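You operate a simulated robot arm through the tools that you are given. There is no shell and no other tool.

You are at the controls of a simulated robot arm. One attempt, no reset.

TASK
Clear the teal feeder's wire path and reel the liner in to blue.
Fine: roll lever open, pusher drawn back, blue grooved wheel on the feed mat. Set down upright: blue grooved wheel.
Where things are to end (x, y in the base frame): blue grooved wheel within 70 mm of [600, 790].
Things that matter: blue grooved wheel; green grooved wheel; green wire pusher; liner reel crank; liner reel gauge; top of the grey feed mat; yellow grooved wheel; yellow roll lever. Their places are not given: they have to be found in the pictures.

Only the result counts: the job must be done as asked and must still hold three seconds after the hand-in. Knocking over, shifting, dropping, spilling or breaking anything else fails it.

THE ROBOT
A 7-joint arm with a two-finger parallel gripper, fixed in place. Base frame: the origin is on the floor under the middle of its stand, x ahead of it, y to its left, z up; the work surface is at about z = 860. Readings come in mm, rad, newtons and seconds.
It reaches about 1372 mm from its shoulder. Its first joint turns from -2.601 to 2.601 rad. Payload 3.43 kg.
The TCP is the grasp point between the finger pads, 30 mm short of the fingertips. In the tool frame z runs along the fingers and y along their closing line. Largest opening 94 mm; finger width 28, thickness 10; the body of the gripper, 50 by 96 mm, starts 55 mm behind the TCP.
Orientation is that of the tool frame in the base frame, as [roll, pitch, yaw] about the fixed x, y, z axes, in that order (R = Rz(yaw) Ry(pitch) Rx(roll)). With the fingers straight down and closing along the base's y, the tool's x points along the base's -x, its y along +y and its z along -z.

THE INTERFACE
- The arm moves only by the tool drive_tool. Its argument "plan" is text: rows parted by semicolons, each of 7 numbers parted by spaces: the shift along the tool's x, y, z in mm, then the turn, a rotation vector about the tool's x, y, z in rad, then the finger opening in mm, from 0 to 94. In form: x y z wx wy wz grip; .... A call has 1 to 20 rows; each row is the pose to reach, as a shift and turn from the pose commanded when the call began, along the tool's axes at that moment. Each row takes 0.2 s and may step no farther than 50 mm and 0.15 rad from the row before; otherwise, or with a gripper value out of range, the whole call is refused. A pose out of reach is approached as far as the arm can. The call stops where the force on the tool passes 40 N (or 10 N more than at its start, if that is more) or the arm is blocked; 0.2 s more then pass. The fingers move at their own pace (about 45 mm/s each) and stop on an object; they squeeze with about 25 N. The grip force told is the motor's: it shows also when the fingers shut on nothing. Time passes only in rows, and 0.2 s behind the last, so rows that repeat a pose let the fingers close. The reply holds the time, the measured pose of the TCP, the force on the tool along the base axes, the opening and the grip force, in the units named above and with some noise, with the torque about the TCP (base axes, N m) and any sound that the robot's microphone picked up.
- Cameras (640 x 400 px; columns grow to the right, rows downward): "scene" is fixed at [400.3, 500.5, 1432.9]; the picture's right is [0.95, -0.31, 0.00], its down [-0.26, -0.78, -0.57] and it looks along [0.18, 0.54, -0.82] (base axes); focal length 269 px, centre (320, 200). "wrist" rides on the gripper at [76, 14, -102] in the tool frame; the picture's right is [-0.18, 0.98, 0.00], its down [-0.75, -0.14, -0.64] and it looks along [-0.63, -0.12, 0.77] (tool axes); focal length 243 px, centre (320, 200).
- camera(camera): a new picture of that camera. No time passes.
- measure_at(camera, pixels): for up to 12 pixels [column, row] of the newest picture of that camera ("zoom" is the newest enlarged one), the place [x, y, z] in the base frame of the surface seen there, good to about 2 mm. No time passes.
- zoom(camera, box): a new picture of the part [left, top, right, bottom] of that camera's present view, enlarged. No time passes.
- job_done(): hands the job in; it is judged then, once.

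Leave the gripper open and the arm clear of the work at the hand-in unless told otherwise.

The tools are called after "Call:" by a JSON object that holds its "method" and its "body". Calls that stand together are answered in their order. drive_tool: Moves the arm, as the interface text tells. Its arguments: {"type":"object","properties":{"plan":{"type":"string"}},"required":["plan"]} The other tools are called the same way: camera (camera) takes a picture; measure_at (camera, pixels) gives the place of the surface under pixels of a picture; zoom (camera, box) takes an enlarged picture of a part of a camera's view; job_done () hands the job in.

At the start:

```text
time_s: 0.0
tcp_pos: [246.4, 956.2, 1136.9]
tool_rot: [3.141, 0.0, 3.141]
ft_force: [-0.2, 0.4, 0.3]
wrist_torque: [-0.01, 0.0, -0.04]
width: 94.2
grasp_force: 0.1
```

scene: 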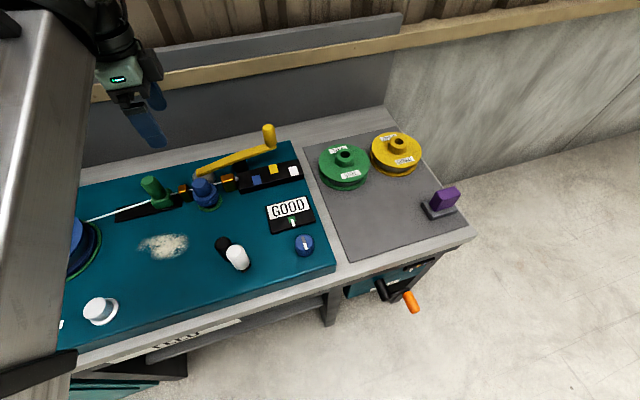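
wrist: 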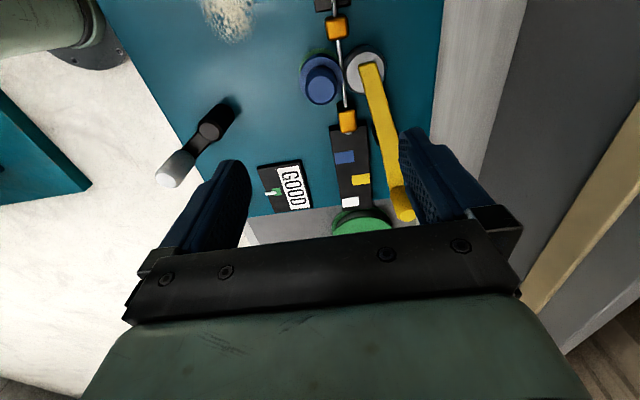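

I see a teal feeder with a green pusher knob (150,190), a blue wheel on a spindle (205,190), a yellow lever (240,160), green and yellow wheels on a grey mat, and a crank with an orange handle (400,295). I will zoom in for detail first.

Call:
{"method": "zoom", "body": {"camera": "scene", "box": [60, 110, 320, 280]}}

Call:
{"method": "zoom", "body": {"camera": "scene", "box": [300, 120, 480, 330]}}

Call:
{"method": "zoom", "body": {"camera": "wrist", "box": [140, 0, 460, 240]}}

Call:
{"method": "zoom", "body": {"camera": "scene", "box": [320, 240, 460, 330]}}

```text
2.35 times, centred on (190, 195) of scene
```

zoom: 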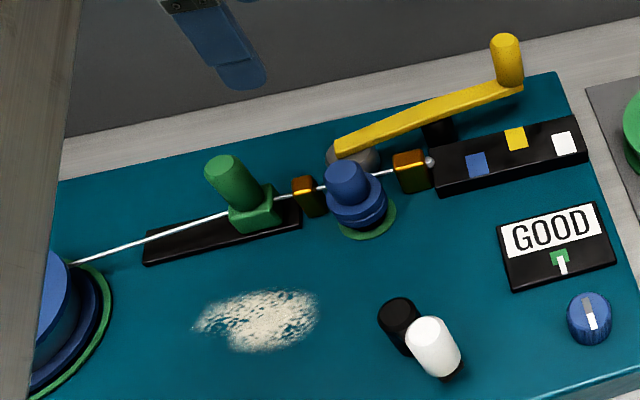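

```text
1.90 times, centred on (390, 225) of scene
```

zoom: 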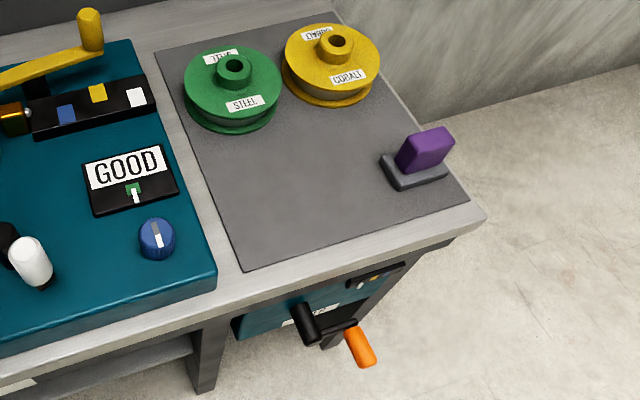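

```text
1.67 times, centred on (300, 120) of wrist
```

zoom: 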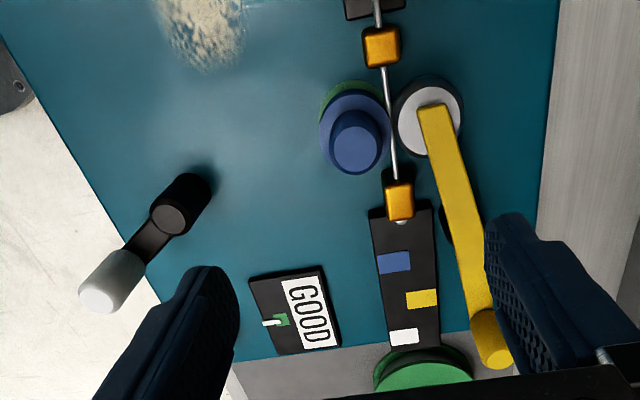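

```text
4.44 times, centred on (390, 285) of scene
```

zoom: 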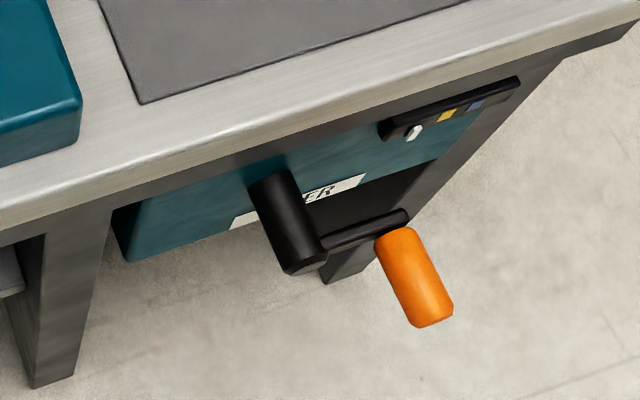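

Next I measure the main features in the scene picture.

Call:
{"method": "measure_at", "body": {"camera": "scene", "pixels": [[150, 183], [165, 204], [203, 184], [207, 205], [269, 132], [235, 160], [340, 155], [400, 160], [400, 220], [440, 195], [412, 303], [386, 290]]}}

Call:
{"method": "measure_at", "body": {"camera": "wrist", "pixels": [[318, 90], [365, 72], [372, 90], [402, 210], [345, 55], [338, 28], [346, 120], [167, 180], [212, 125], [340, 160], [362, 180], [350, 200]]}}

Call:
{"method": "measure_at", "body": {"camera": "scene", "pixels": [[75, 240], [95, 240], [120, 300], [100, 310], [62, 324], [310, 150], [350, 255], [445, 225], [390, 140], [160, 245], [290, 210], [304, 243]]}}

```text
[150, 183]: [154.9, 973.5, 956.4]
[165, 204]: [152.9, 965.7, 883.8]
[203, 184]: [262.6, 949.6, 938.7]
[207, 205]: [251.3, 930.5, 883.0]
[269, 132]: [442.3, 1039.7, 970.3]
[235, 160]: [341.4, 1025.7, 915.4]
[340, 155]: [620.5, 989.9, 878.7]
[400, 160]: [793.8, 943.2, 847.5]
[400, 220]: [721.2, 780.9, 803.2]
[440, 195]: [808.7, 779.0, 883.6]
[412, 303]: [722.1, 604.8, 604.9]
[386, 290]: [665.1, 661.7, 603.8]
```

```text
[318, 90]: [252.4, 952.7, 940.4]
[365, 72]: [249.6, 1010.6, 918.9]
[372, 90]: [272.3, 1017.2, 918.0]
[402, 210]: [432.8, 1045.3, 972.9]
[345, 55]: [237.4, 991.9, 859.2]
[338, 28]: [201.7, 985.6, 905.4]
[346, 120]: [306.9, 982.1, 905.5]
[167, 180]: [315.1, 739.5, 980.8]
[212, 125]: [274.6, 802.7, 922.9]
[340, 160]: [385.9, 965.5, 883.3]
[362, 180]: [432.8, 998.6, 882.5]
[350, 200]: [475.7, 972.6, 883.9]
```

```text
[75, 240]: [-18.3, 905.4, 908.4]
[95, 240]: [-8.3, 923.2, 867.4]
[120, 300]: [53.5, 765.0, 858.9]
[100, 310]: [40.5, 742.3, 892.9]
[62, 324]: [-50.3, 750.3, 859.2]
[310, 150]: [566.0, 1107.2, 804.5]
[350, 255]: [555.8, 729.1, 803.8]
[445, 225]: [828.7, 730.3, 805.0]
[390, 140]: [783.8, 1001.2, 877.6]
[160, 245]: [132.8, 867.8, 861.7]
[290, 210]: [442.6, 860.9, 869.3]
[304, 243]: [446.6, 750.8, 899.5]
```

The mat top sits at z≈804 and the feeder top at z≈860. I want a closer look at the lever and rolls, and at the liner gauge.

Call:
{"method": "zoom", "body": {"camera": "scene", "box": [180, 115, 310, 215]}}

Call:
{"method": "zoom", "body": {"camera": "scene", "box": [395, 250, 445, 290]}}

Call:
{"method": "zoom", "body": {"camera": "scene", "box": [60, 160, 230, 270]}}

Call:
{"method": "zoom", "body": {"camera": "scene", "box": [60, 270, 260, 400]}}

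```text
4.00 times, centred on (245, 165) of scene
```

zoom: 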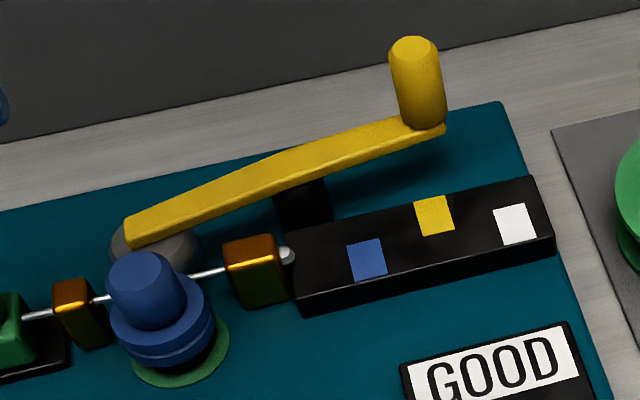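

```text
10.00 times, centred on (420, 270) of scene
```

zoom: 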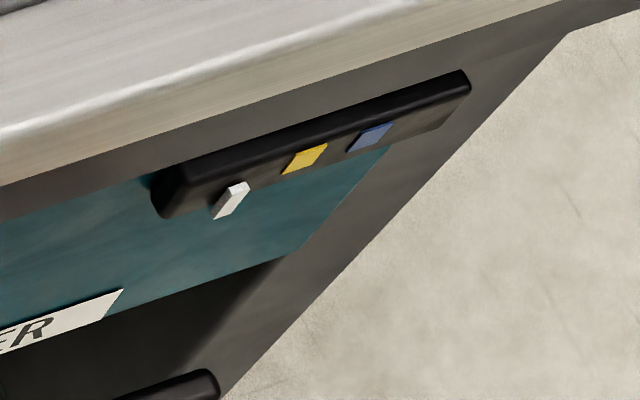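

```text
3.64 times, centred on (145, 215) of scene
```

zoom: 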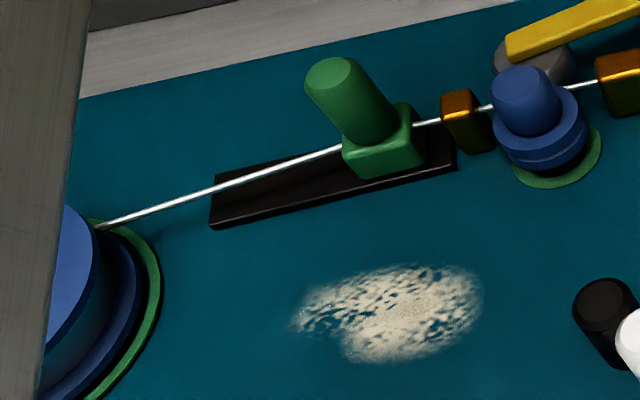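

```text
3.08 times, centred on (160, 335) of scene
```

zoom: 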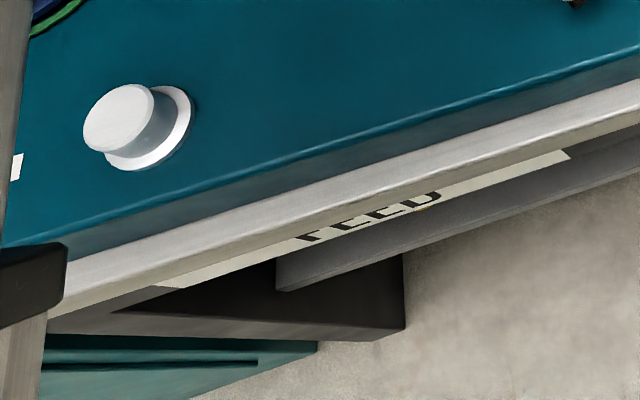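

Now I measure the gauge marks in a zoom on the liner reel, then more points on the lever and rail.

Call:
{"method": "zoom", "body": {"camera": "scene", "box": [340, 240, 460, 320]}}

Call:
{"method": "measure_at", "body": {"camera": "scene", "pixels": [[412, 269], [425, 265], [432, 263], [405, 266], [438, 258], [355, 290], [376, 282], [385, 292], [398, 297], [405, 294], [416, 310], [370, 275]]}}

Call:
{"method": "measure_at", "body": {"camera": "scene", "pixels": [[208, 172], [214, 167], [250, 153], [264, 150], [285, 148], [258, 166], [245, 187], [303, 170], [274, 148], [117, 217], [190, 200], [205, 212]]}}

```text
5.00 times, centred on (400, 280) of scene
```

zoom: 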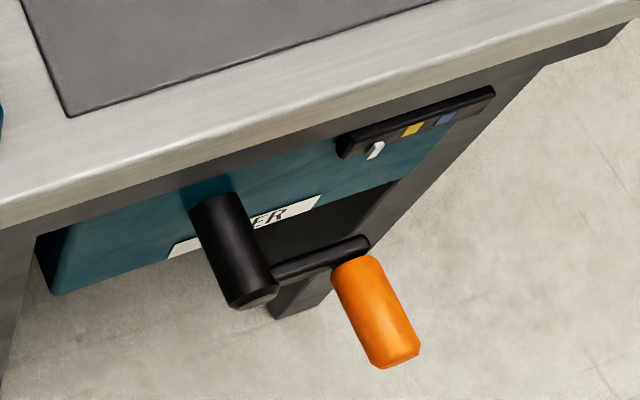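

```text
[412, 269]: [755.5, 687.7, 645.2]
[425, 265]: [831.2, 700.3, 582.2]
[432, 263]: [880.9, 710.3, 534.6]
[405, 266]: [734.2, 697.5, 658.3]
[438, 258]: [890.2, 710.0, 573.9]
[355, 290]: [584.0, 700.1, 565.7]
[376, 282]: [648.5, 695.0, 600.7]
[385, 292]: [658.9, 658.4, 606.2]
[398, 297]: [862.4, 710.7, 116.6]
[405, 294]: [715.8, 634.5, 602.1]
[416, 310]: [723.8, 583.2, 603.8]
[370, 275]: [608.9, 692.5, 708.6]
```

```text
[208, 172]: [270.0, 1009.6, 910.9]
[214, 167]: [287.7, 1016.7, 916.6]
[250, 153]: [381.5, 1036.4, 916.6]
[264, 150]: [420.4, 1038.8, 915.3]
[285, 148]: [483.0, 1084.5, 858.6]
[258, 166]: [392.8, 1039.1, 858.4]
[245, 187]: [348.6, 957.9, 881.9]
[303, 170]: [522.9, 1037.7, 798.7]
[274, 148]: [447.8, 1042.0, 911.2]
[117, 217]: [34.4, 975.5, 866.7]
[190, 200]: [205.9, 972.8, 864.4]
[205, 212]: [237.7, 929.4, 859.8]
```

The liner crank axis runs along y, with the hub near x≈650, z≈604 and the handle near [722, 605, 605]. There are two blue round things: the small roller at (205,190) and the large spool at (75,245) on the left, which is partly hidden. I will move the hand toward −x (tool +x) at its present height for a better look from the wrist camera.

Call:
{"method": "drive_tool", "body": {"plan": "40 0 0 0 0 0 94; 80 0 0 0 0 0 94; 120 0 0 0 0 0 94; 160 0 0 0 0 0 94; 200 0 0 0 0 0 94; 240 0 0 0 0 0 94; 280 0 0 0 0 0 94; 280 0 0 0 0 0 94"}}

Call:
{"method": "camera", "body": {"camera": "wrist"}}

Call:
{"method": "camera", "body": {"camera": "scene"}}

```text
time_s: 1.8
tcp_pos: [-37.8, 957.7, 1137.1]
tool_rot: [-3.141, 0.001, -3.142]
ft_force: [-0.7, 0.3, 0.1]
wrist_torque: [-0.01, -0.01, 0.01]
width: 94.1
grasp_force: 0.1
```

```text
taken
```

wrist: 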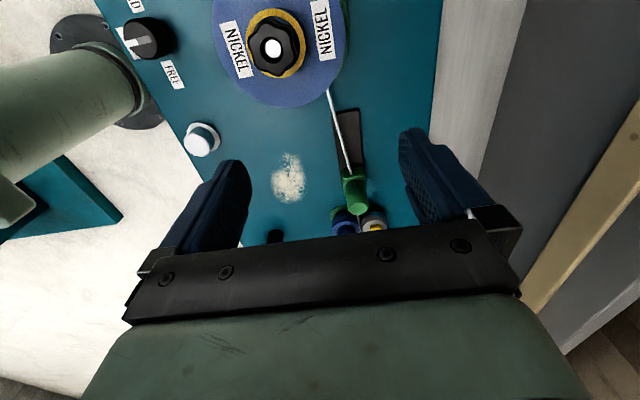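

```text
taken
```

scene: 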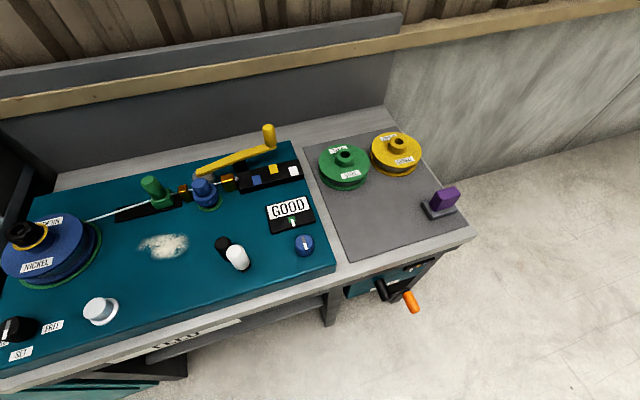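

The big blue spool at left carries NICKEL labels with a black star knob in its centre, like the STEEL and COBALT wheels on the mat. I zoom in to tell which blue item is the "grooved wheel".

Call:
{"method": "zoom", "body": {"camera": "wrist", "box": [100, 0, 400, 190]}}

Call:
{"method": "zoom", "body": {"camera": "scene", "box": [0, 170, 240, 370]}}

Call:
{"method": "zoom", "body": {"camera": "wrist", "box": [200, 0, 360, 110]}}

Call:
{"method": "zoom", "body": {"camera": "wrist", "box": [240, 140, 420, 250]}}

Call:
{"method": "zoom", "body": {"camera": "scene", "box": [310, 125, 430, 200]}}

```text
2.11 times, centred on (250, 95) of wrist
```

zoom: 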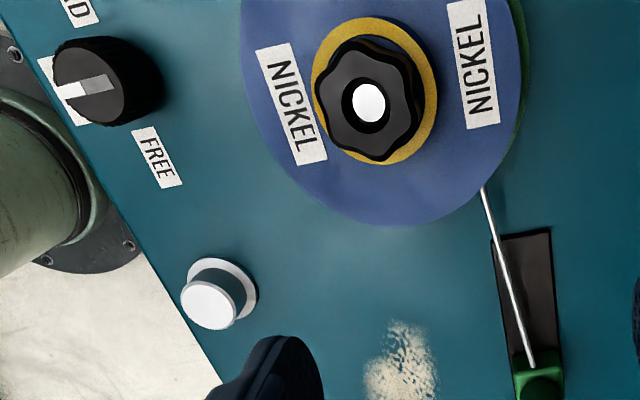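

```text
2.00 times, centred on (120, 270) of scene
```

zoom: 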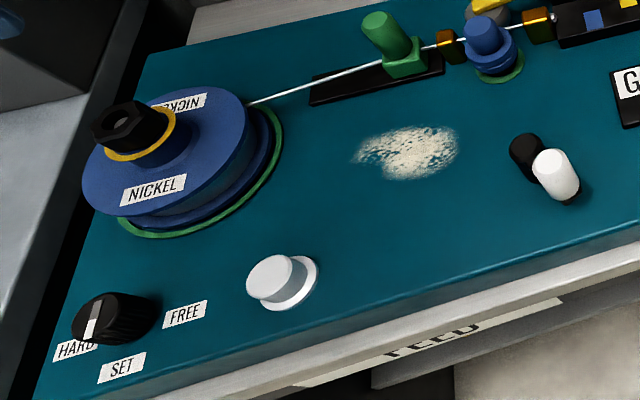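

```text
3.64 times, centred on (280, 55) of wrist
```

zoom: 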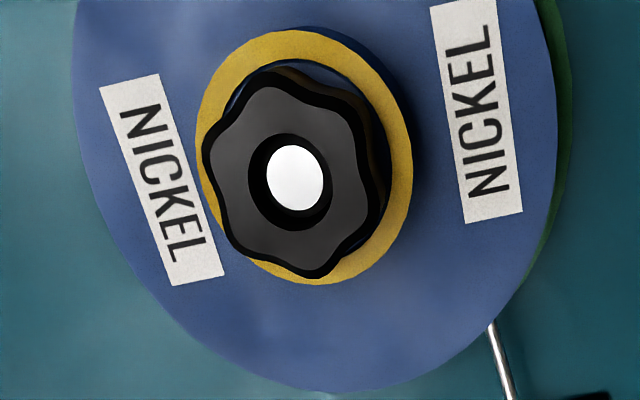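

```text
3.56 times, centred on (330, 195) of wrist
```

zoom: 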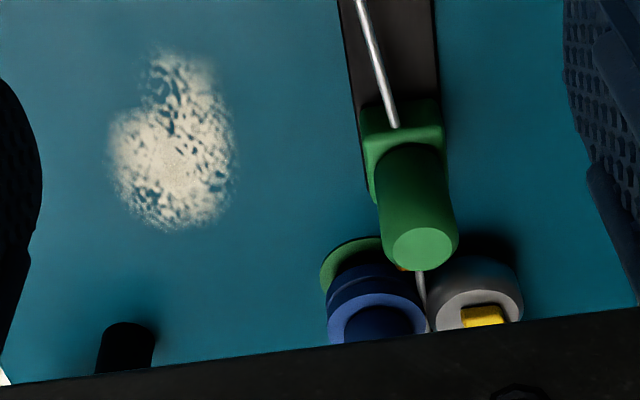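

```text
5.33 times, centred on (370, 162) of scene
```

zoom: 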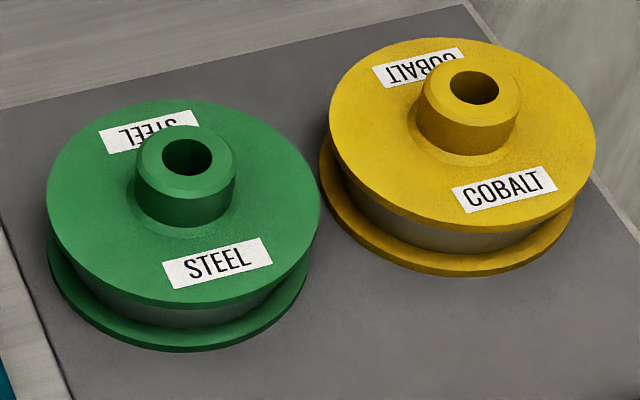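

There are two blue candidates: the NICKEL spool and the small roller. I measure sizes and the edges of the mat and feeder so I can work out which one is meant.

Call:
{"method": "measure_at", "body": {"camera": "scene", "pixels": [[334, 262], [300, 143], [305, 147], [320, 200], [345, 250], [388, 131], [465, 228], [352, 258], [330, 250], [326, 262], [345, 275], [410, 240]]}}

Call:
{"method": "measure_at", "body": {"camera": "scene", "pixels": [[4, 240], [83, 235], [45, 270], [55, 215], [25, 235], [100, 385], [150, 368], [344, 150], [319, 165], [368, 165], [344, 186], [343, 147]]}}

Call:
{"method": "measure_at", "body": {"camera": "wrist", "pixels": [[273, 47], [273, 47], [275, 105], [343, 30], [215, 40], [275, 75], [345, 130], [355, 190], [60, 200], [90, 220], [200, 138], [150, 38]]}}

```text
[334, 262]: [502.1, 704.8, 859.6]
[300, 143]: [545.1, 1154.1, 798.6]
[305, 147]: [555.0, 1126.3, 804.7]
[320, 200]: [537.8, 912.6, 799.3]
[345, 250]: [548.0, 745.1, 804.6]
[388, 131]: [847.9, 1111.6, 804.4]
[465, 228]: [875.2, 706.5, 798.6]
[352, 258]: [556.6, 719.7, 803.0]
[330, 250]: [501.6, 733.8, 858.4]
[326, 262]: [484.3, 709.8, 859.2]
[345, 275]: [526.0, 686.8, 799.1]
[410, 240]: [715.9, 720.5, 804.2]
```

```text
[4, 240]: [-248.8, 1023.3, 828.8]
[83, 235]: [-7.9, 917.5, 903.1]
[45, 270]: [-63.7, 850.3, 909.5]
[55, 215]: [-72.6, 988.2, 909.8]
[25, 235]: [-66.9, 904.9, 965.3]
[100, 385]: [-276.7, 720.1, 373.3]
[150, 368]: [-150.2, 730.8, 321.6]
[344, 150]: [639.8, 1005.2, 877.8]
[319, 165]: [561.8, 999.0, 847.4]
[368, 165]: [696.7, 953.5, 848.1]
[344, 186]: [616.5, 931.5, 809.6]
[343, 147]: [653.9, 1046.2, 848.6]
```

```text
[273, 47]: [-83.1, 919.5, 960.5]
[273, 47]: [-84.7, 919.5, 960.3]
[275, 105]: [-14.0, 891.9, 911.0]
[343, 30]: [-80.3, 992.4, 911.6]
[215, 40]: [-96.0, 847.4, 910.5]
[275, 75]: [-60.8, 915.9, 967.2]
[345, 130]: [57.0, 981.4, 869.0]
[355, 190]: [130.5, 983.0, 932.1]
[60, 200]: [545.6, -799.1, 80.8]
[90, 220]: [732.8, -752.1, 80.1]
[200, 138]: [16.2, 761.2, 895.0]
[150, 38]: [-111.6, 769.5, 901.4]
```

The NICKEL spool is centred near [-83, 919] with a radius of about 73 mm, the same size as the green STEEL wheel (about 72 mm). It looks like one of the same family of three grooved wheels. The small blue item is the drive roll that faces the lever's grey roll. I will look closer at the rolls and lever, moving +x by 140 mm and down 80 mm, well above everything.

Call:
{"method": "drive_tool", "body": {"plan": "-35 0 20 0 0 0 94; -70 0 40 0 0 0 94; -105 0 60 0 0 0 94; -140 0 80 0 0 0 94; -140 0 80 0 0 0 94"}}

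Call:
{"method": "camera", "body": {"camera": "wrist"}}

Call:
{"method": "zoom", "body": {"camera": "wrist", "box": [230, 0, 450, 240]}}

```text
time_s: 3.0
tcp_pos: [107.3, 957.2, 1056.7]
tool_rot: [3.141, 0.001, -3.141]
ft_force: [-0.2, -0.1, 0.3]
wrist_torque: [-0.05, -0.01, 0.0]
width: 94.0
grasp_force: 0.1
```

```text
taken
```

wrist: 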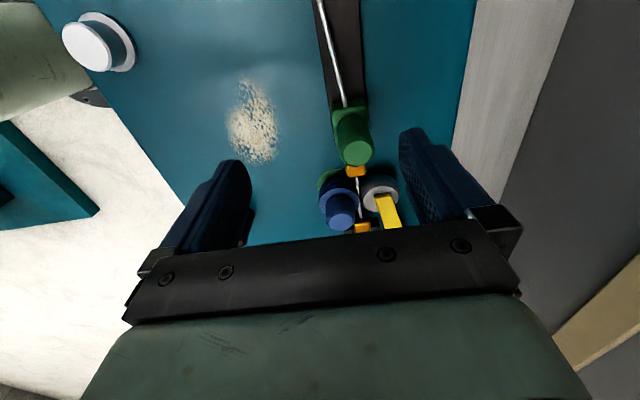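

```text
1.67 times, centred on (340, 120) of wrist
```

zoom: 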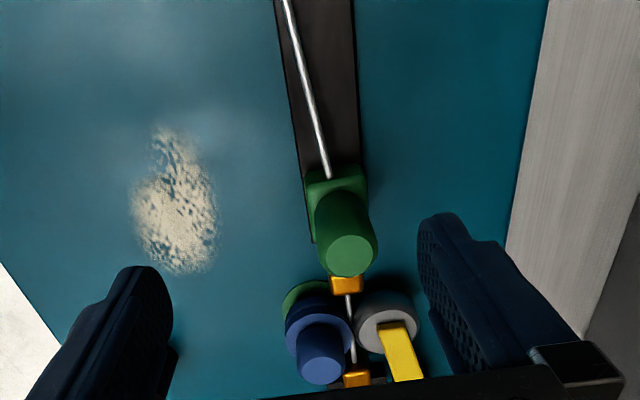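

Next is the lever handle. I zoom in on it in the scene to find its exact axis, and on the black post under the lever.

Call:
{"method": "zoom", "body": {"camera": "scene", "box": [240, 115, 300, 165]}}

Call:
{"method": "measure_at", "body": {"camera": "zoom", "pixels": [[300, 105], [270, 110], [335, 105], [300, 92], [300, 125], [295, 200], [270, 180], [345, 180], [320, 270], [285, 280], [365, 255], [320, 305]]}}

Call:
{"method": "zoom", "body": {"camera": "scene", "box": [200, 140, 290, 200]}}

```text
8.00 times, centred on (270, 140) of scene
```

zoom: 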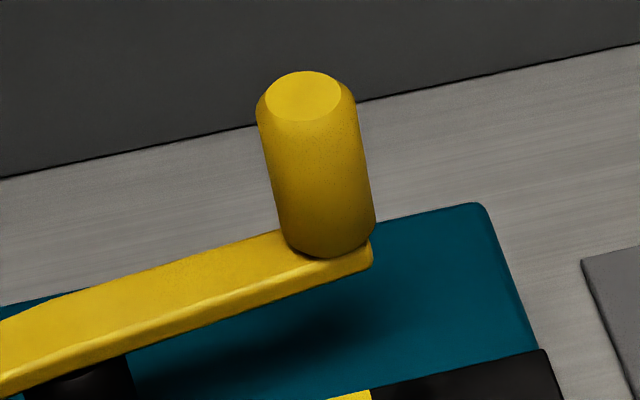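

```text
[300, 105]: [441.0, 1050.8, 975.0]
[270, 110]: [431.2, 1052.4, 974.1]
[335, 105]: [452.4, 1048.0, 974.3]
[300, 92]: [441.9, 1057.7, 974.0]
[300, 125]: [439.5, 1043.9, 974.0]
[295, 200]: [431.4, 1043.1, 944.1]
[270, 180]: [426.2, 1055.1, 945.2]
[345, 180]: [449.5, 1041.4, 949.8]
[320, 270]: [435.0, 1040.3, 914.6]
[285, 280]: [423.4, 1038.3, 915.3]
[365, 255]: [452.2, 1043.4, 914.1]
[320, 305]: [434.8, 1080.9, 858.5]
```

```text
6.67 times, centred on (245, 170) of scene
```

zoom: 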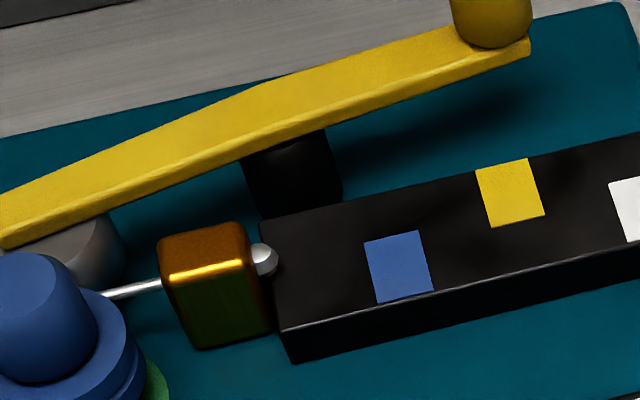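

The handle axis is near [441, 1053], from z 916 to 975, radius about 14. I measure the post and lever body to estimate the pivot.

Call:
{"method": "measure_at", "body": {"camera": "zoom", "pixels": [[290, 150], [250, 175], [330, 160], [290, 200], [300, 100], [270, 85], [295, 130], [10, 235], [20, 200], [90, 235], [500, 55], [490, 30]]}}

```text
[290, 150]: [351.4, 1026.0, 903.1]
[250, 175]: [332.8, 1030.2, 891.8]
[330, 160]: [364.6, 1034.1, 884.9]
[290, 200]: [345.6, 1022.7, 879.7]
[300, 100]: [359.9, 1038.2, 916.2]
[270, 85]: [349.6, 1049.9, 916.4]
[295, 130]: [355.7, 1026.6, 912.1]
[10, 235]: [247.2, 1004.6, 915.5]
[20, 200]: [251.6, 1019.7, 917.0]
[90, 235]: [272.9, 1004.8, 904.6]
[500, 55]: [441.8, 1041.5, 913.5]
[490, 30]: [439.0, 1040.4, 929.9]
```

The post centre is near [350, 1040], so the lever pivots about a vertical axis there. Swinging the handle toward −y should move the grey roll away from the drive roll. I move over the handle at [441, 1053] at the present height.

Call:
{"method": "drive_tool", "body": {"plan": "-42 12 0 0 0 0 94; -84 24 0 0 0 0 94; -126 36 0 0 0 0 94; -168 48 0 0 0 0 94; -210 60 0 0 0 0 94; -252 72 0 0 0 0 94; -294 84 0 0 0 0 94; -333 96 0 0 0 0 94; -333 96 0 0 0 0 94"}}

Call:
{"method": "camera", "body": {"camera": "scene"}}

Call:
{"method": "camera", "body": {"camera": "wrist"}}

```text
time_s: 5.0
tcp_pos: [438.1, 1051.8, 1059.9]
tool_rot: [-3.141, -0.001, -3.141]
ft_force: [0.8, 0.1, -0.2]
wrist_torque: [-0.05, -0.01, 0.01]
width: 94.0
grasp_force: 0.1
```

```text
taken
```

scene: 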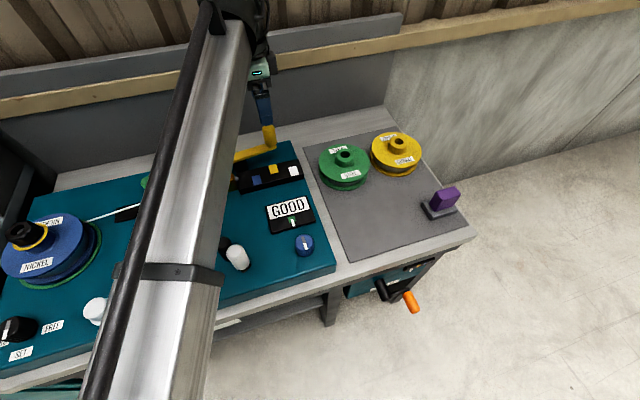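

```text
taken
```

wrist: 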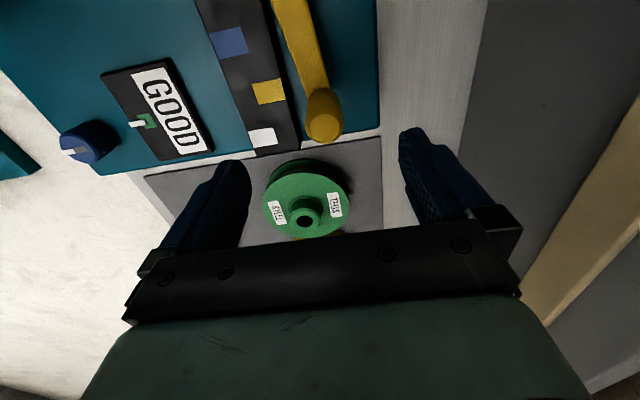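

The hand is above the handle. I measure the handle top in the wrist picture around (323,125) to confirm the offset.

Call:
{"method": "measure_at", "body": {"camera": "wrist", "pixels": [[323, 128], [309, 125], [340, 125], [323, 112], [323, 140]]}}

```text
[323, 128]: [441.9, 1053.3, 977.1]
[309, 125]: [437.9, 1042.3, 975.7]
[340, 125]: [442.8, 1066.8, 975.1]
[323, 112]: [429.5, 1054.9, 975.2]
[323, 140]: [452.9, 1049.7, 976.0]
```

The handle centre is confirmed at [441, 1054]. I lower to z≈957, which puts the fingertips at z≈927, above the lever bar at 916. Then I close to a loose cage of about 34 mm.

Call:
{"method": "drive_tool", "body": {"plan": "-2 2 35 0 0 0 94; -3 2 70 0 0 0 94; -3 2 103 0 0 0 94; -3 2 103 0 0 0 64; -3 2 103 0 0 0 34; -3 2 103 0 0 0 34; -3 2 103 0 0 0 34; -3 2 103 0 0 0 34"}}

Call:
{"method": "camera", "body": {"camera": "wrist"}}

```text
time_s: 6.8
tcp_pos: [441.7, 1056.2, 952.8]
tool_rot: [-3.142, 0.0, -3.14]
ft_force: [-0.3, 0.4, 0.7]
wrist_torque: [-0.01, 0.01, 0.01]
width: 33.7
grasp_force: 0.0
```

```text
taken
```

wrist: 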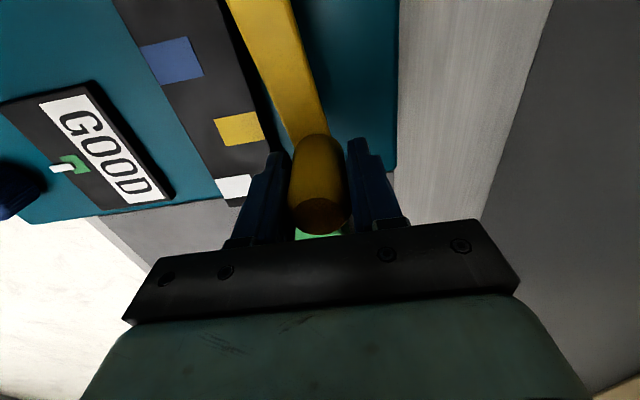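

The handle is caged between the fingers. I nudge it toward −y along the arc, about 25 mm, and watch the force.

Call:
{"method": "drive_tool", "body": {"plan": "0 -6 0 0 0 0 34; 0 -12 0 0 0 0 34; 0 -18 0 0 0 0 34; 0 -24 0 0 0 0 34; 0 -24 0 0 0 0 34"}}

Call:
{"method": "camera", "body": {"camera": "wrist"}}

```text
time_s: 8.0
tcp_pos: [442.3, 1031.6, 953.7]
tool_rot: [-3.141, 0.0, -3.141]
ft_force: [-1.7, 1.4, -0.1]
wrist_torque: [0.06, -0.01, 0.01]
width: 34.8
grasp_force: 0.2
```

```text
taken
```

wrist: 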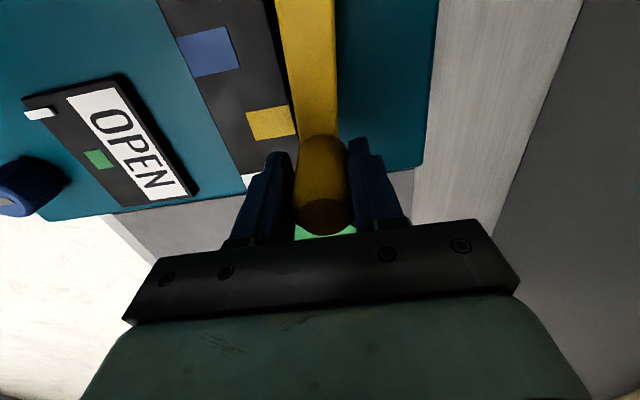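

The display changed from GOOD to OPEN, so the direction is right and the lever moves easily. I keep following the arc to reach the full-open position.

Call:
{"method": "drive_tool", "body": {"plan": "1 -6 0 0 0 0 34; 2 -11 0 0 0 0 34; 3 -16 0 0 0 0 34; 5 -21 0 0 0 0 34; 7 -26 0 0 0 0 34; 9 -31 0 0 0 0 34; 11 -36 0 0 0 0 34; 11 -36 0 0 0 0 34"}}

Call:
{"method": "camera", "body": {"camera": "wrist"}}

```text
time_s: 9.8
tcp_pos: [431.6, 994.9, 953.2]
tool_rot: [3.14, -0.001, 3.141]
ft_force: [-0.7, 2.0, 1.5]
wrist_torque: [0.02, 0.0, 0.04]
width: 34.9
grasp_force: 1.1
```

```text
taken
```

wrist: 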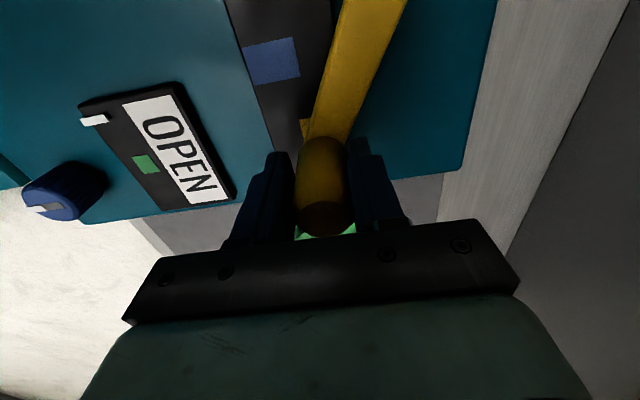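

It is still moving freely. I continue along the arc to find the end stop.

Call:
{"method": "drive_tool", "body": {"plan": "3 -5 0 0 0 0 34; 7 -9 0 0 0 0 34; 10 -13 0 0 0 0 34; 13 -16.5 0 0 0 0 34; 16 -20 0 0 0 0 34; 20 -23 0 0 0 0 34; 20 -23 0 0 0 0 34"}}

Call:
{"method": "camera", "body": {"camera": "wrist"}}

```text
time_s: 10.9
tcp_pos: [422.7, 985.7, 952.6]
tool_rot: [3.131, 0.008, 3.141]
ft_force: [8.6, 22.9, -5.2]
wrist_torque: [-0.63, 0.34, 0.01]
width: 46.6
grasp_force: 11.0
stopped in row 5: the force on the tool passed its limit at 46 N (the readings are from after the stop); the commanded pose is now the measured one
```

```text
taken
```

wrist: 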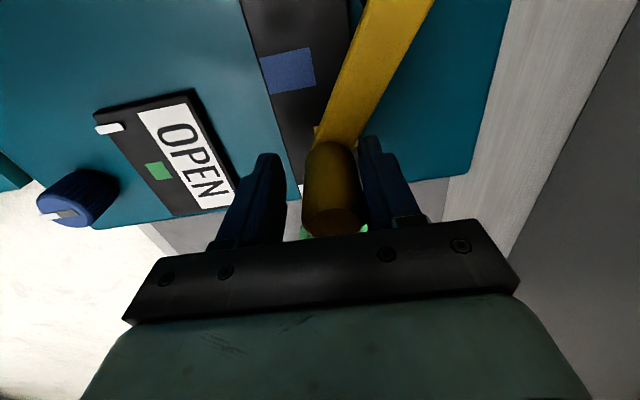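

The end stop was reached (46 N) and the display reads OPEN. I back off slightly, open the fingers and rise straight up.

Call:
{"method": "drive_tool", "body": {"plan": "0 3 0 0 0 0 50; 0 3 0 0 0 0 70; 0 3 0 0 0 0 80; 0 3 -30 0 0 0 90; 0 3 -70 0 0 0 94; 0 3 -110 0 0 0 94; 0 3 -110 0 0 0 94"}}

Call:
{"method": "camera", "body": {"camera": "wrist"}}

Call:
{"method": "camera", "body": {"camera": "scene"}}

```text
time_s: 12.5
tcp_pos: [421.3, 982.5, 1064.8]
tool_rot: [3.137, 0.005, 3.138]
ft_force: [-0.9, -0.2, -0.4]
wrist_torque: [0.02, -0.01, 0.03]
width: 93.8
grasp_force: 0.0
```

```text
taken
```

wrist: 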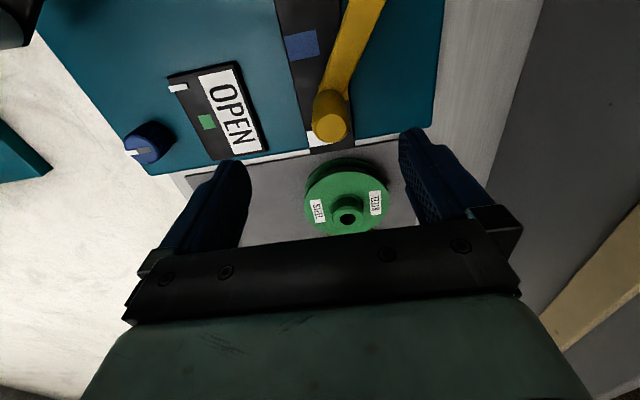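

```text
taken
```

scene: 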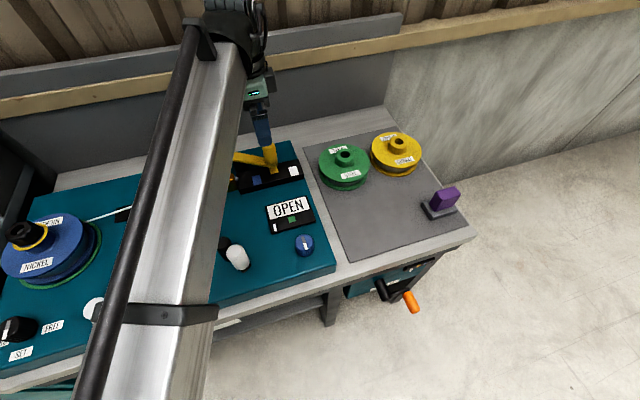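

The lever is open. Next is the green pusher, so I move above it at about [155, 970] at the same height.

Call:
{"method": "drive_tool", "body": {"plan": "40 -2 0 0 0 0 94; 80 -4 0 0 0 0 94; 120 -6 0 0 0 0 94; 160 -8 0 0 0 0 94; 200 -10 0 0 0 0 94; 240 -10 0 0 0 0 94; 270 -10 0 0 0 0 94; 270 -10 0 0 0 0 94"}}

Call:
{"method": "camera", "body": {"camera": "wrist"}}

Call:
{"method": "zoom", "body": {"camera": "wrist", "box": [250, 40, 450, 240]}}

```text
time_s: 14.3
tcp_pos: [152.9, 974.4, 1062.0]
tool_rot: [3.135, 0.006, 3.138]
ft_force: [-0.3, -0.3, -0.3]
wrist_torque: [0.02, 0.03, -0.01]
width: 94.0
grasp_force: 0.1
```

```text
taken
```

wrist: 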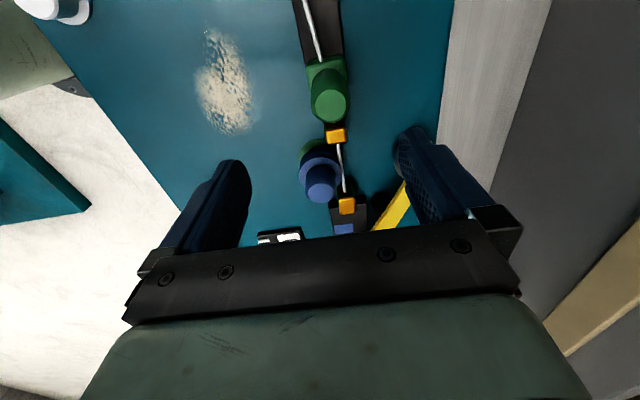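

```text
2.00 times, centred on (350, 140) of wrist
```

zoom: 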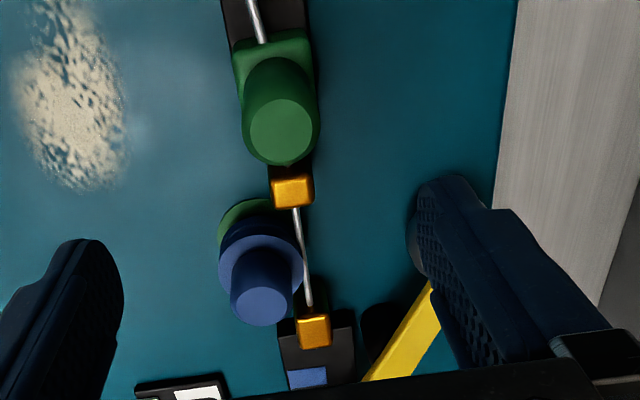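

I measure the pusher handle top, its block, and the guides in the zoom.

Call:
{"method": "measure_at", "body": {"camera": "zoom", "pixels": [[282, 130], [255, 130], [308, 130], [282, 105], [282, 158], [275, 45], [240, 55], [310, 55], [292, 190], [262, 305], [255, 255], [250, 10]]}}

```text
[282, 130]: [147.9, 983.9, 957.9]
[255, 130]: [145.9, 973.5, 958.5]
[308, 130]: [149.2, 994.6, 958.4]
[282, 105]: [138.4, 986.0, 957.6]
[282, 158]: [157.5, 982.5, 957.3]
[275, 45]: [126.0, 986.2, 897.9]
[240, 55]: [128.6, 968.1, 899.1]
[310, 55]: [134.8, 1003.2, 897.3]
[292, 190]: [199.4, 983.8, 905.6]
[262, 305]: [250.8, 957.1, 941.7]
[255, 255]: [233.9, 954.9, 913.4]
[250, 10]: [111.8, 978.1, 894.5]
```

The handle centre is at [148, 984], with its top at z 958 and the block top at 898. I lower to z≈938 and grip it with fingers along y.

Call:
{"method": "drive_tool", "body": {"plan": "5 10 40 0 0 0 94; 5 10 80 0 0 0 94; 5 10 122 0 0 0 94; 5 10 122 0 0 0 60; 5 10 122 0 0 0 20; 5 10 122 0 0 0 10; 5 10 122 0 0 0 10; 5 10 122 0 0 0 10; 5 10 122 0 0 0 10"}}

Call:
{"method": "camera", "body": {"camera": "wrist"}}

```text
time_s: 16.3
tcp_pos: [145.2, 984.3, 939.5]
tool_rot: [3.133, 0.005, 3.139]
ft_force: [1.1, 22.1, 2.6]
wrist_torque: [-1.22, 0.09, 0.01]
width: 34.0
grasp_force: 44.9
```

```text
taken
```

wrist: 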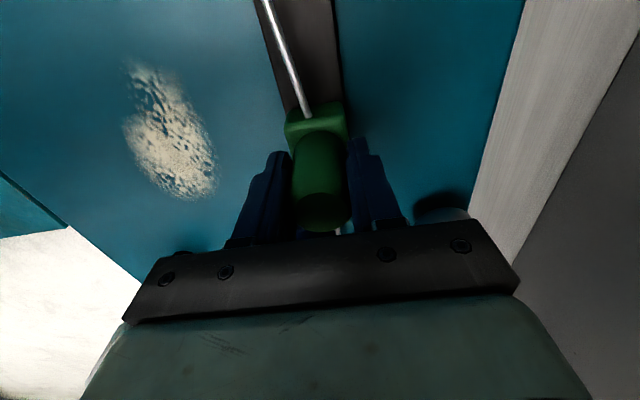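

I have the grip, but there is a 22 N side force along +y, so the handle is slightly off centre toward +y. I shift the hand 2 mm in +y to relax it.

Call:
{"method": "drive_tool", "body": {"plan": "0 1 0 0 0 0 10; 0 2 0 0 0 0 10; 0 2 0 0 0 0 10"}}

```text
time_s: 17.1
tcp_pos: [146.6, 984.3, 938.8]
tool_rot: [3.137, 0.005, 3.139]
ft_force: [-1.8, 1.9, -1.4]
wrist_torque: [-1.08, -0.15, 0.09]
width: 33.5
grasp_force: 44.5
```

The force is balanced now. I draw the pusher toward −x (tool +x) in small steps.

Call:
{"method": "drive_tool", "body": {"plan": "5 0 0 0 0 0 10; 10 0 0 0 0 0 10; 15 0 0 0 0 0 10; 20 0 0 0 0 0 10; 25 0 0 0 0 0 10; 30 0 0 0 0 0 10; 30 0 0 0 0 0 10"}}

Call:
{"method": "camera", "body": {"camera": "wrist"}}

```text
time_s: 18.7
tcp_pos: [115.9, 984.2, 939.1]
tool_rot: [3.139, 0.006, 3.139]
ft_force: [4.1, -24.0, -21.2]
wrist_torque: [-0.68, -0.49, 0.05]
width: 33.2
grasp_force: 45.6
```

```text
taken
```

wrist: 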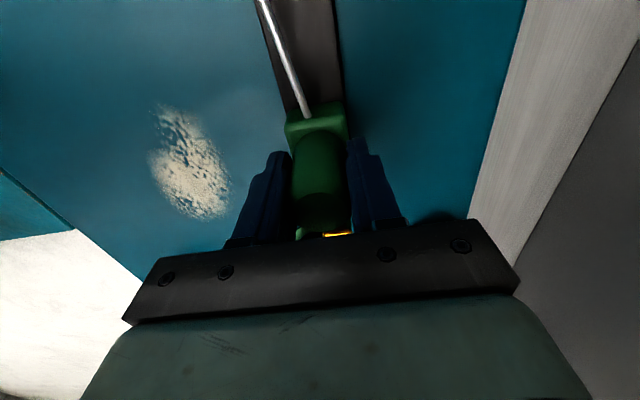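

The pusher follows. Sideways and vertical forces have built up from my offset, so I correct by −1.5 mm in y and 1 mm down and continue.

Call:
{"method": "drive_tool", "body": {"plan": "3 -1.5 1 0 0 0 10; 8 -1.5 1 0 0 0 10; 14 -1.5 1 0 0 0 10; 20 -1.5 1 0 0 0 10; 26 -1.5 1 0 0 0 10; 32 -1.5 1 0 0 0 10; 32 -1.5 1 0 0 0 10"}}

Call:
{"method": "camera", "body": {"camera": "wrist"}}

```text
time_s: 20.3
tcp_pos: [85.0, 984.8, 938.3]
tool_rot: [3.138, 0.005, 3.139]
ft_force: [3.5, -15.4, -6.3]
wrist_torque: [-1.27, 0.07, 0.07]
width: 33.4
grasp_force: 45.3
```

```text
taken
```

wrist: 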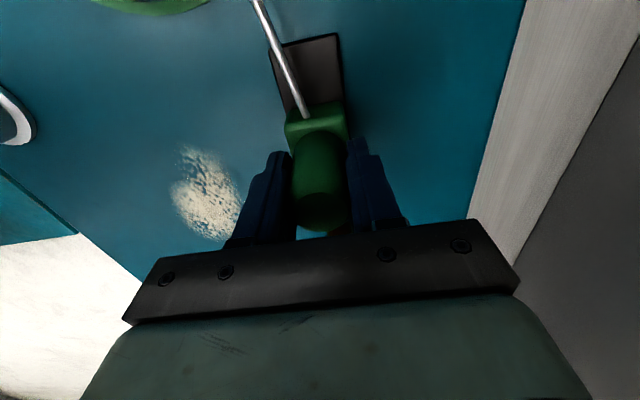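

It is still sliding well. I continue until the stop, with a 1 mm correction in y.

Call:
{"method": "drive_tool", "body": {"plan": "4 -1 0.3 0 0 0 10; 8 -1 0.3 0 0 0 10; 12 -1 0.3 0 0 0 10; 16 -1 0.3 0 0 0 10; 20 -1 0.3 0 0 0 10; 24 -1 0.3 0 0 0 10; 28 -1 0.3 0 0 0 10; 32 -1 0.3 0 0 0 10; 32 -1 0.3 0 0 0 10"}}

Call:
{"method": "camera", "body": {"camera": "wrist"}}

```text
time_s: 22.3
tcp_pos: [52.8, 985.5, 939.4]
tool_rot: [3.131, 0.005, 3.137]
ft_force: [3.8, 12.0, 12.4]
wrist_torque: [-1.17, 0.0, 0.01]
width: 33.5
grasp_force: 45.8
```

```text
taken
```

wrist: 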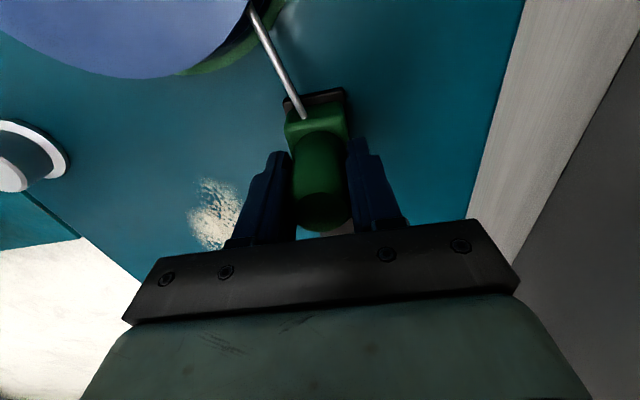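

The block is almost at the end of its rail. I continue gently for a few more mm to find the stop.

Call:
{"method": "drive_tool", "body": {"plan": "3 0 -0.5 0 0 0 10; 6 0 -0.5 0 0 0 10; 9 0 -0.5 0 0 0 10; 12 0 -0.5 0 0 0 10; 12 0 -0.5 0 0 0 10"}}

Call:
{"method": "camera", "body": {"camera": "wrist"}}

```text
time_s: 23.1
tcp_pos: [50.6, 985.1, 939.3]
tool_rot: [3.136, 0.014, 3.13]
ft_force: [9.6, 3.3, 1.4]
wrist_torque: [-1.29, 1.1, -0.21]
width: 33.1
grasp_force: 45.0
stopped in row 4: the force on the tool passed its limit at 42 N (the readings are from after the stop); the commanded pose is now the measured one
```

```text
taken
```

wrist: 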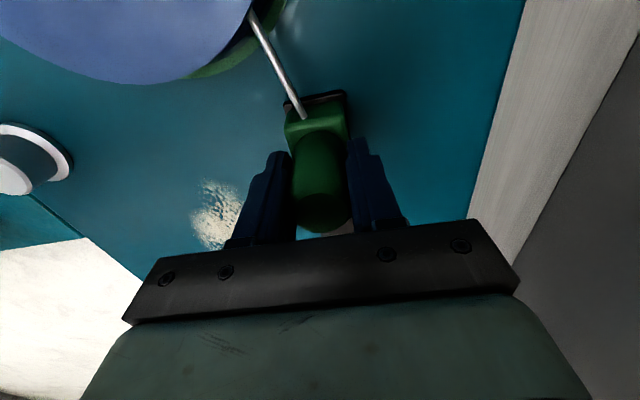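

The stop is reached at x≈50.6. I open the fingers and rise straight up, then take new pictures.

Call:
{"method": "drive_tool", "body": {"plan": "0 0 0 0 0 0 40; 0 0 0 0 0 0 60; 0 0 0 0 0 0 80; 0 0 0 0 0 0 94; 0 0 -40 0 0 0 94; 0 0 -85 0 0 0 94; 0 0 -130 0 0 0 94; 0 0 -170 0 0 0 94; 0 0 -170 0 0 0 94"}}

Call:
{"method": "camera", "body": {"camera": "wrist"}}

Call:
{"method": "camera", "body": {"camera": "scene"}}

```text
time_s: 25.1
tcp_pos: [48.8, 982.2, 1111.9]
tool_rot: [3.134, 0.011, 3.133]
ft_force: [0.0, -0.2, 0.3]
wrist_torque: [0.0, 0.02, -0.02]
width: 93.9
grasp_force: 0.0
```

```text
taken
```

wrist: 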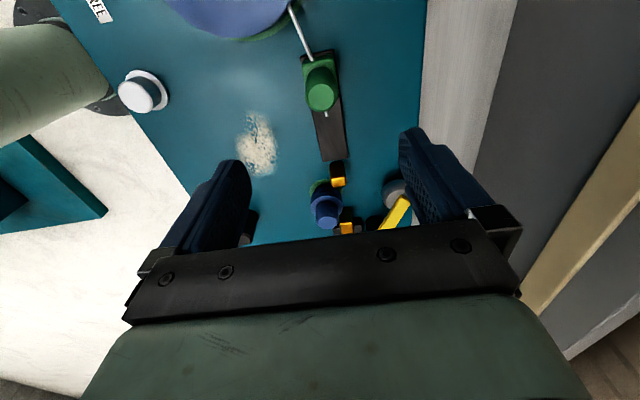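

```text
taken
```

scene: 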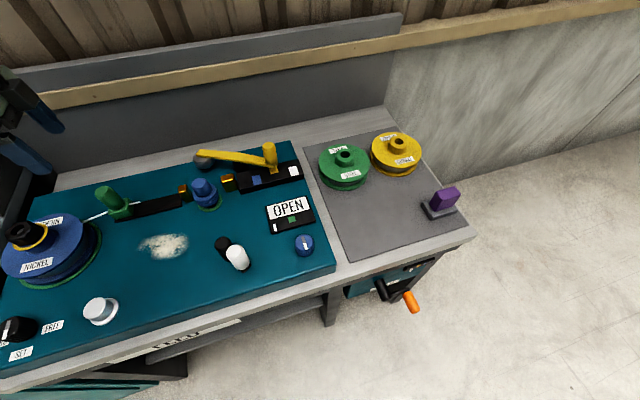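

The wire is withdrawn from the rolls and its stub now ends at the pusher. I look closely at both blue items again.

Call:
{"method": "zoom", "body": {"camera": "scene", "box": [170, 135, 250, 225]}}

Call:
{"method": "zoom", "body": {"camera": "scene", "box": [0, 170, 130, 300]}}

Call:
{"method": "zoom", "body": {"camera": "wrist", "box": [280, 150, 420, 240]}}

```text
4.44 times, centred on (210, 180) of scene
```

zoom: 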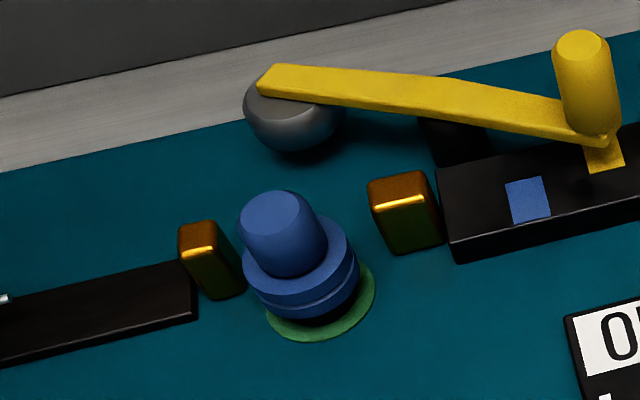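

```text
3.08 times, centred on (65, 235) of scene
```

zoom: 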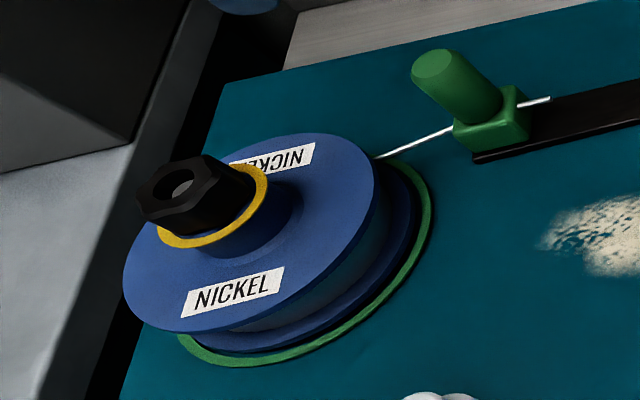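

```text
4.44 times, centred on (350, 195) of wrist
```

zoom: 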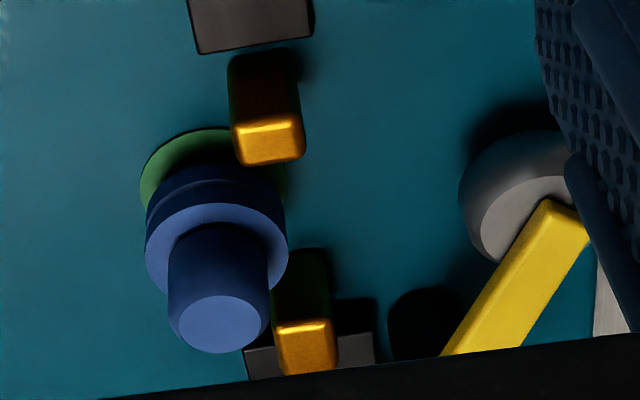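

The wire path is now clear. There could be other small green and yellow wheels somewhere, so I check what the other teal object at the left of the wrist picture is.

Call:
{"method": "zoom", "body": {"camera": "wrist", "box": [0, 100, 220, 300]}}

Call:
{"method": "zoom", "body": {"camera": "scene", "box": [0, 90, 130, 200]}}

Call:
{"method": "zoom", "body": {"camera": "scene", "box": [0, 310, 260, 400]}}

Call:
{"method": "zoom", "body": {"camera": "scene", "box": [410, 170, 480, 230]}}

```text
2.00 times, centred on (110, 200) of wrist
```

zoom: 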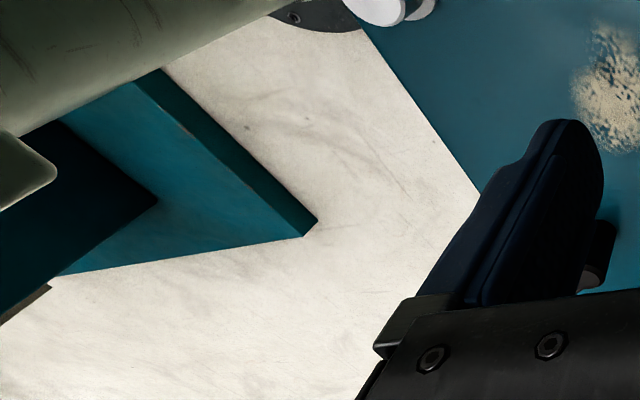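

```text
3.64 times, centred on (65, 145) of scene
```

zoom: 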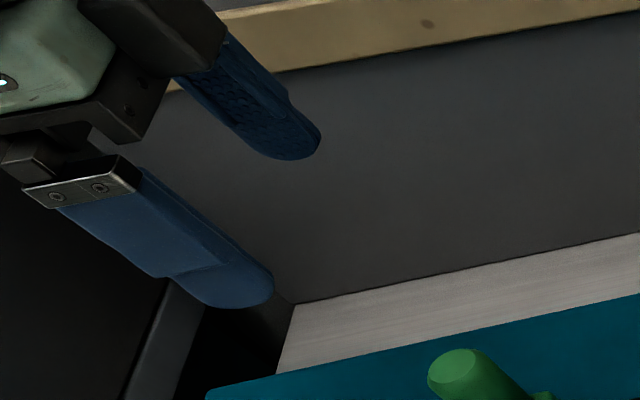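

```text
2.46 times, centred on (130, 355) of scene
```

zoom: 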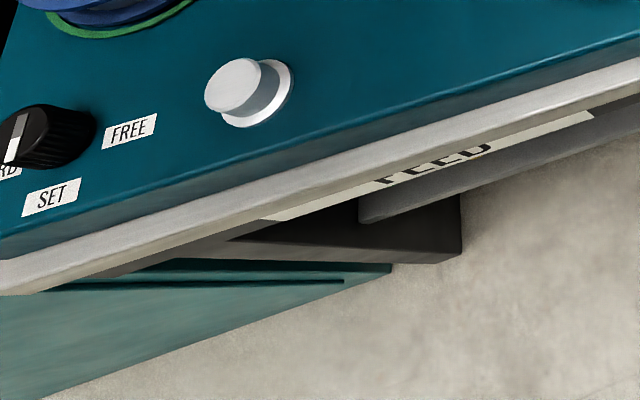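

```text
6.67 times, centred on (445, 200) of scene
```

zoom: 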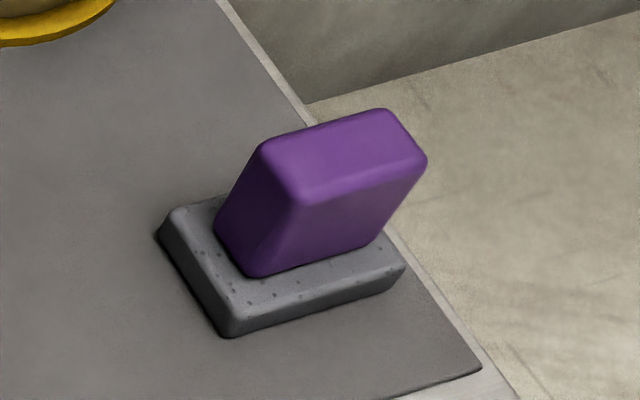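

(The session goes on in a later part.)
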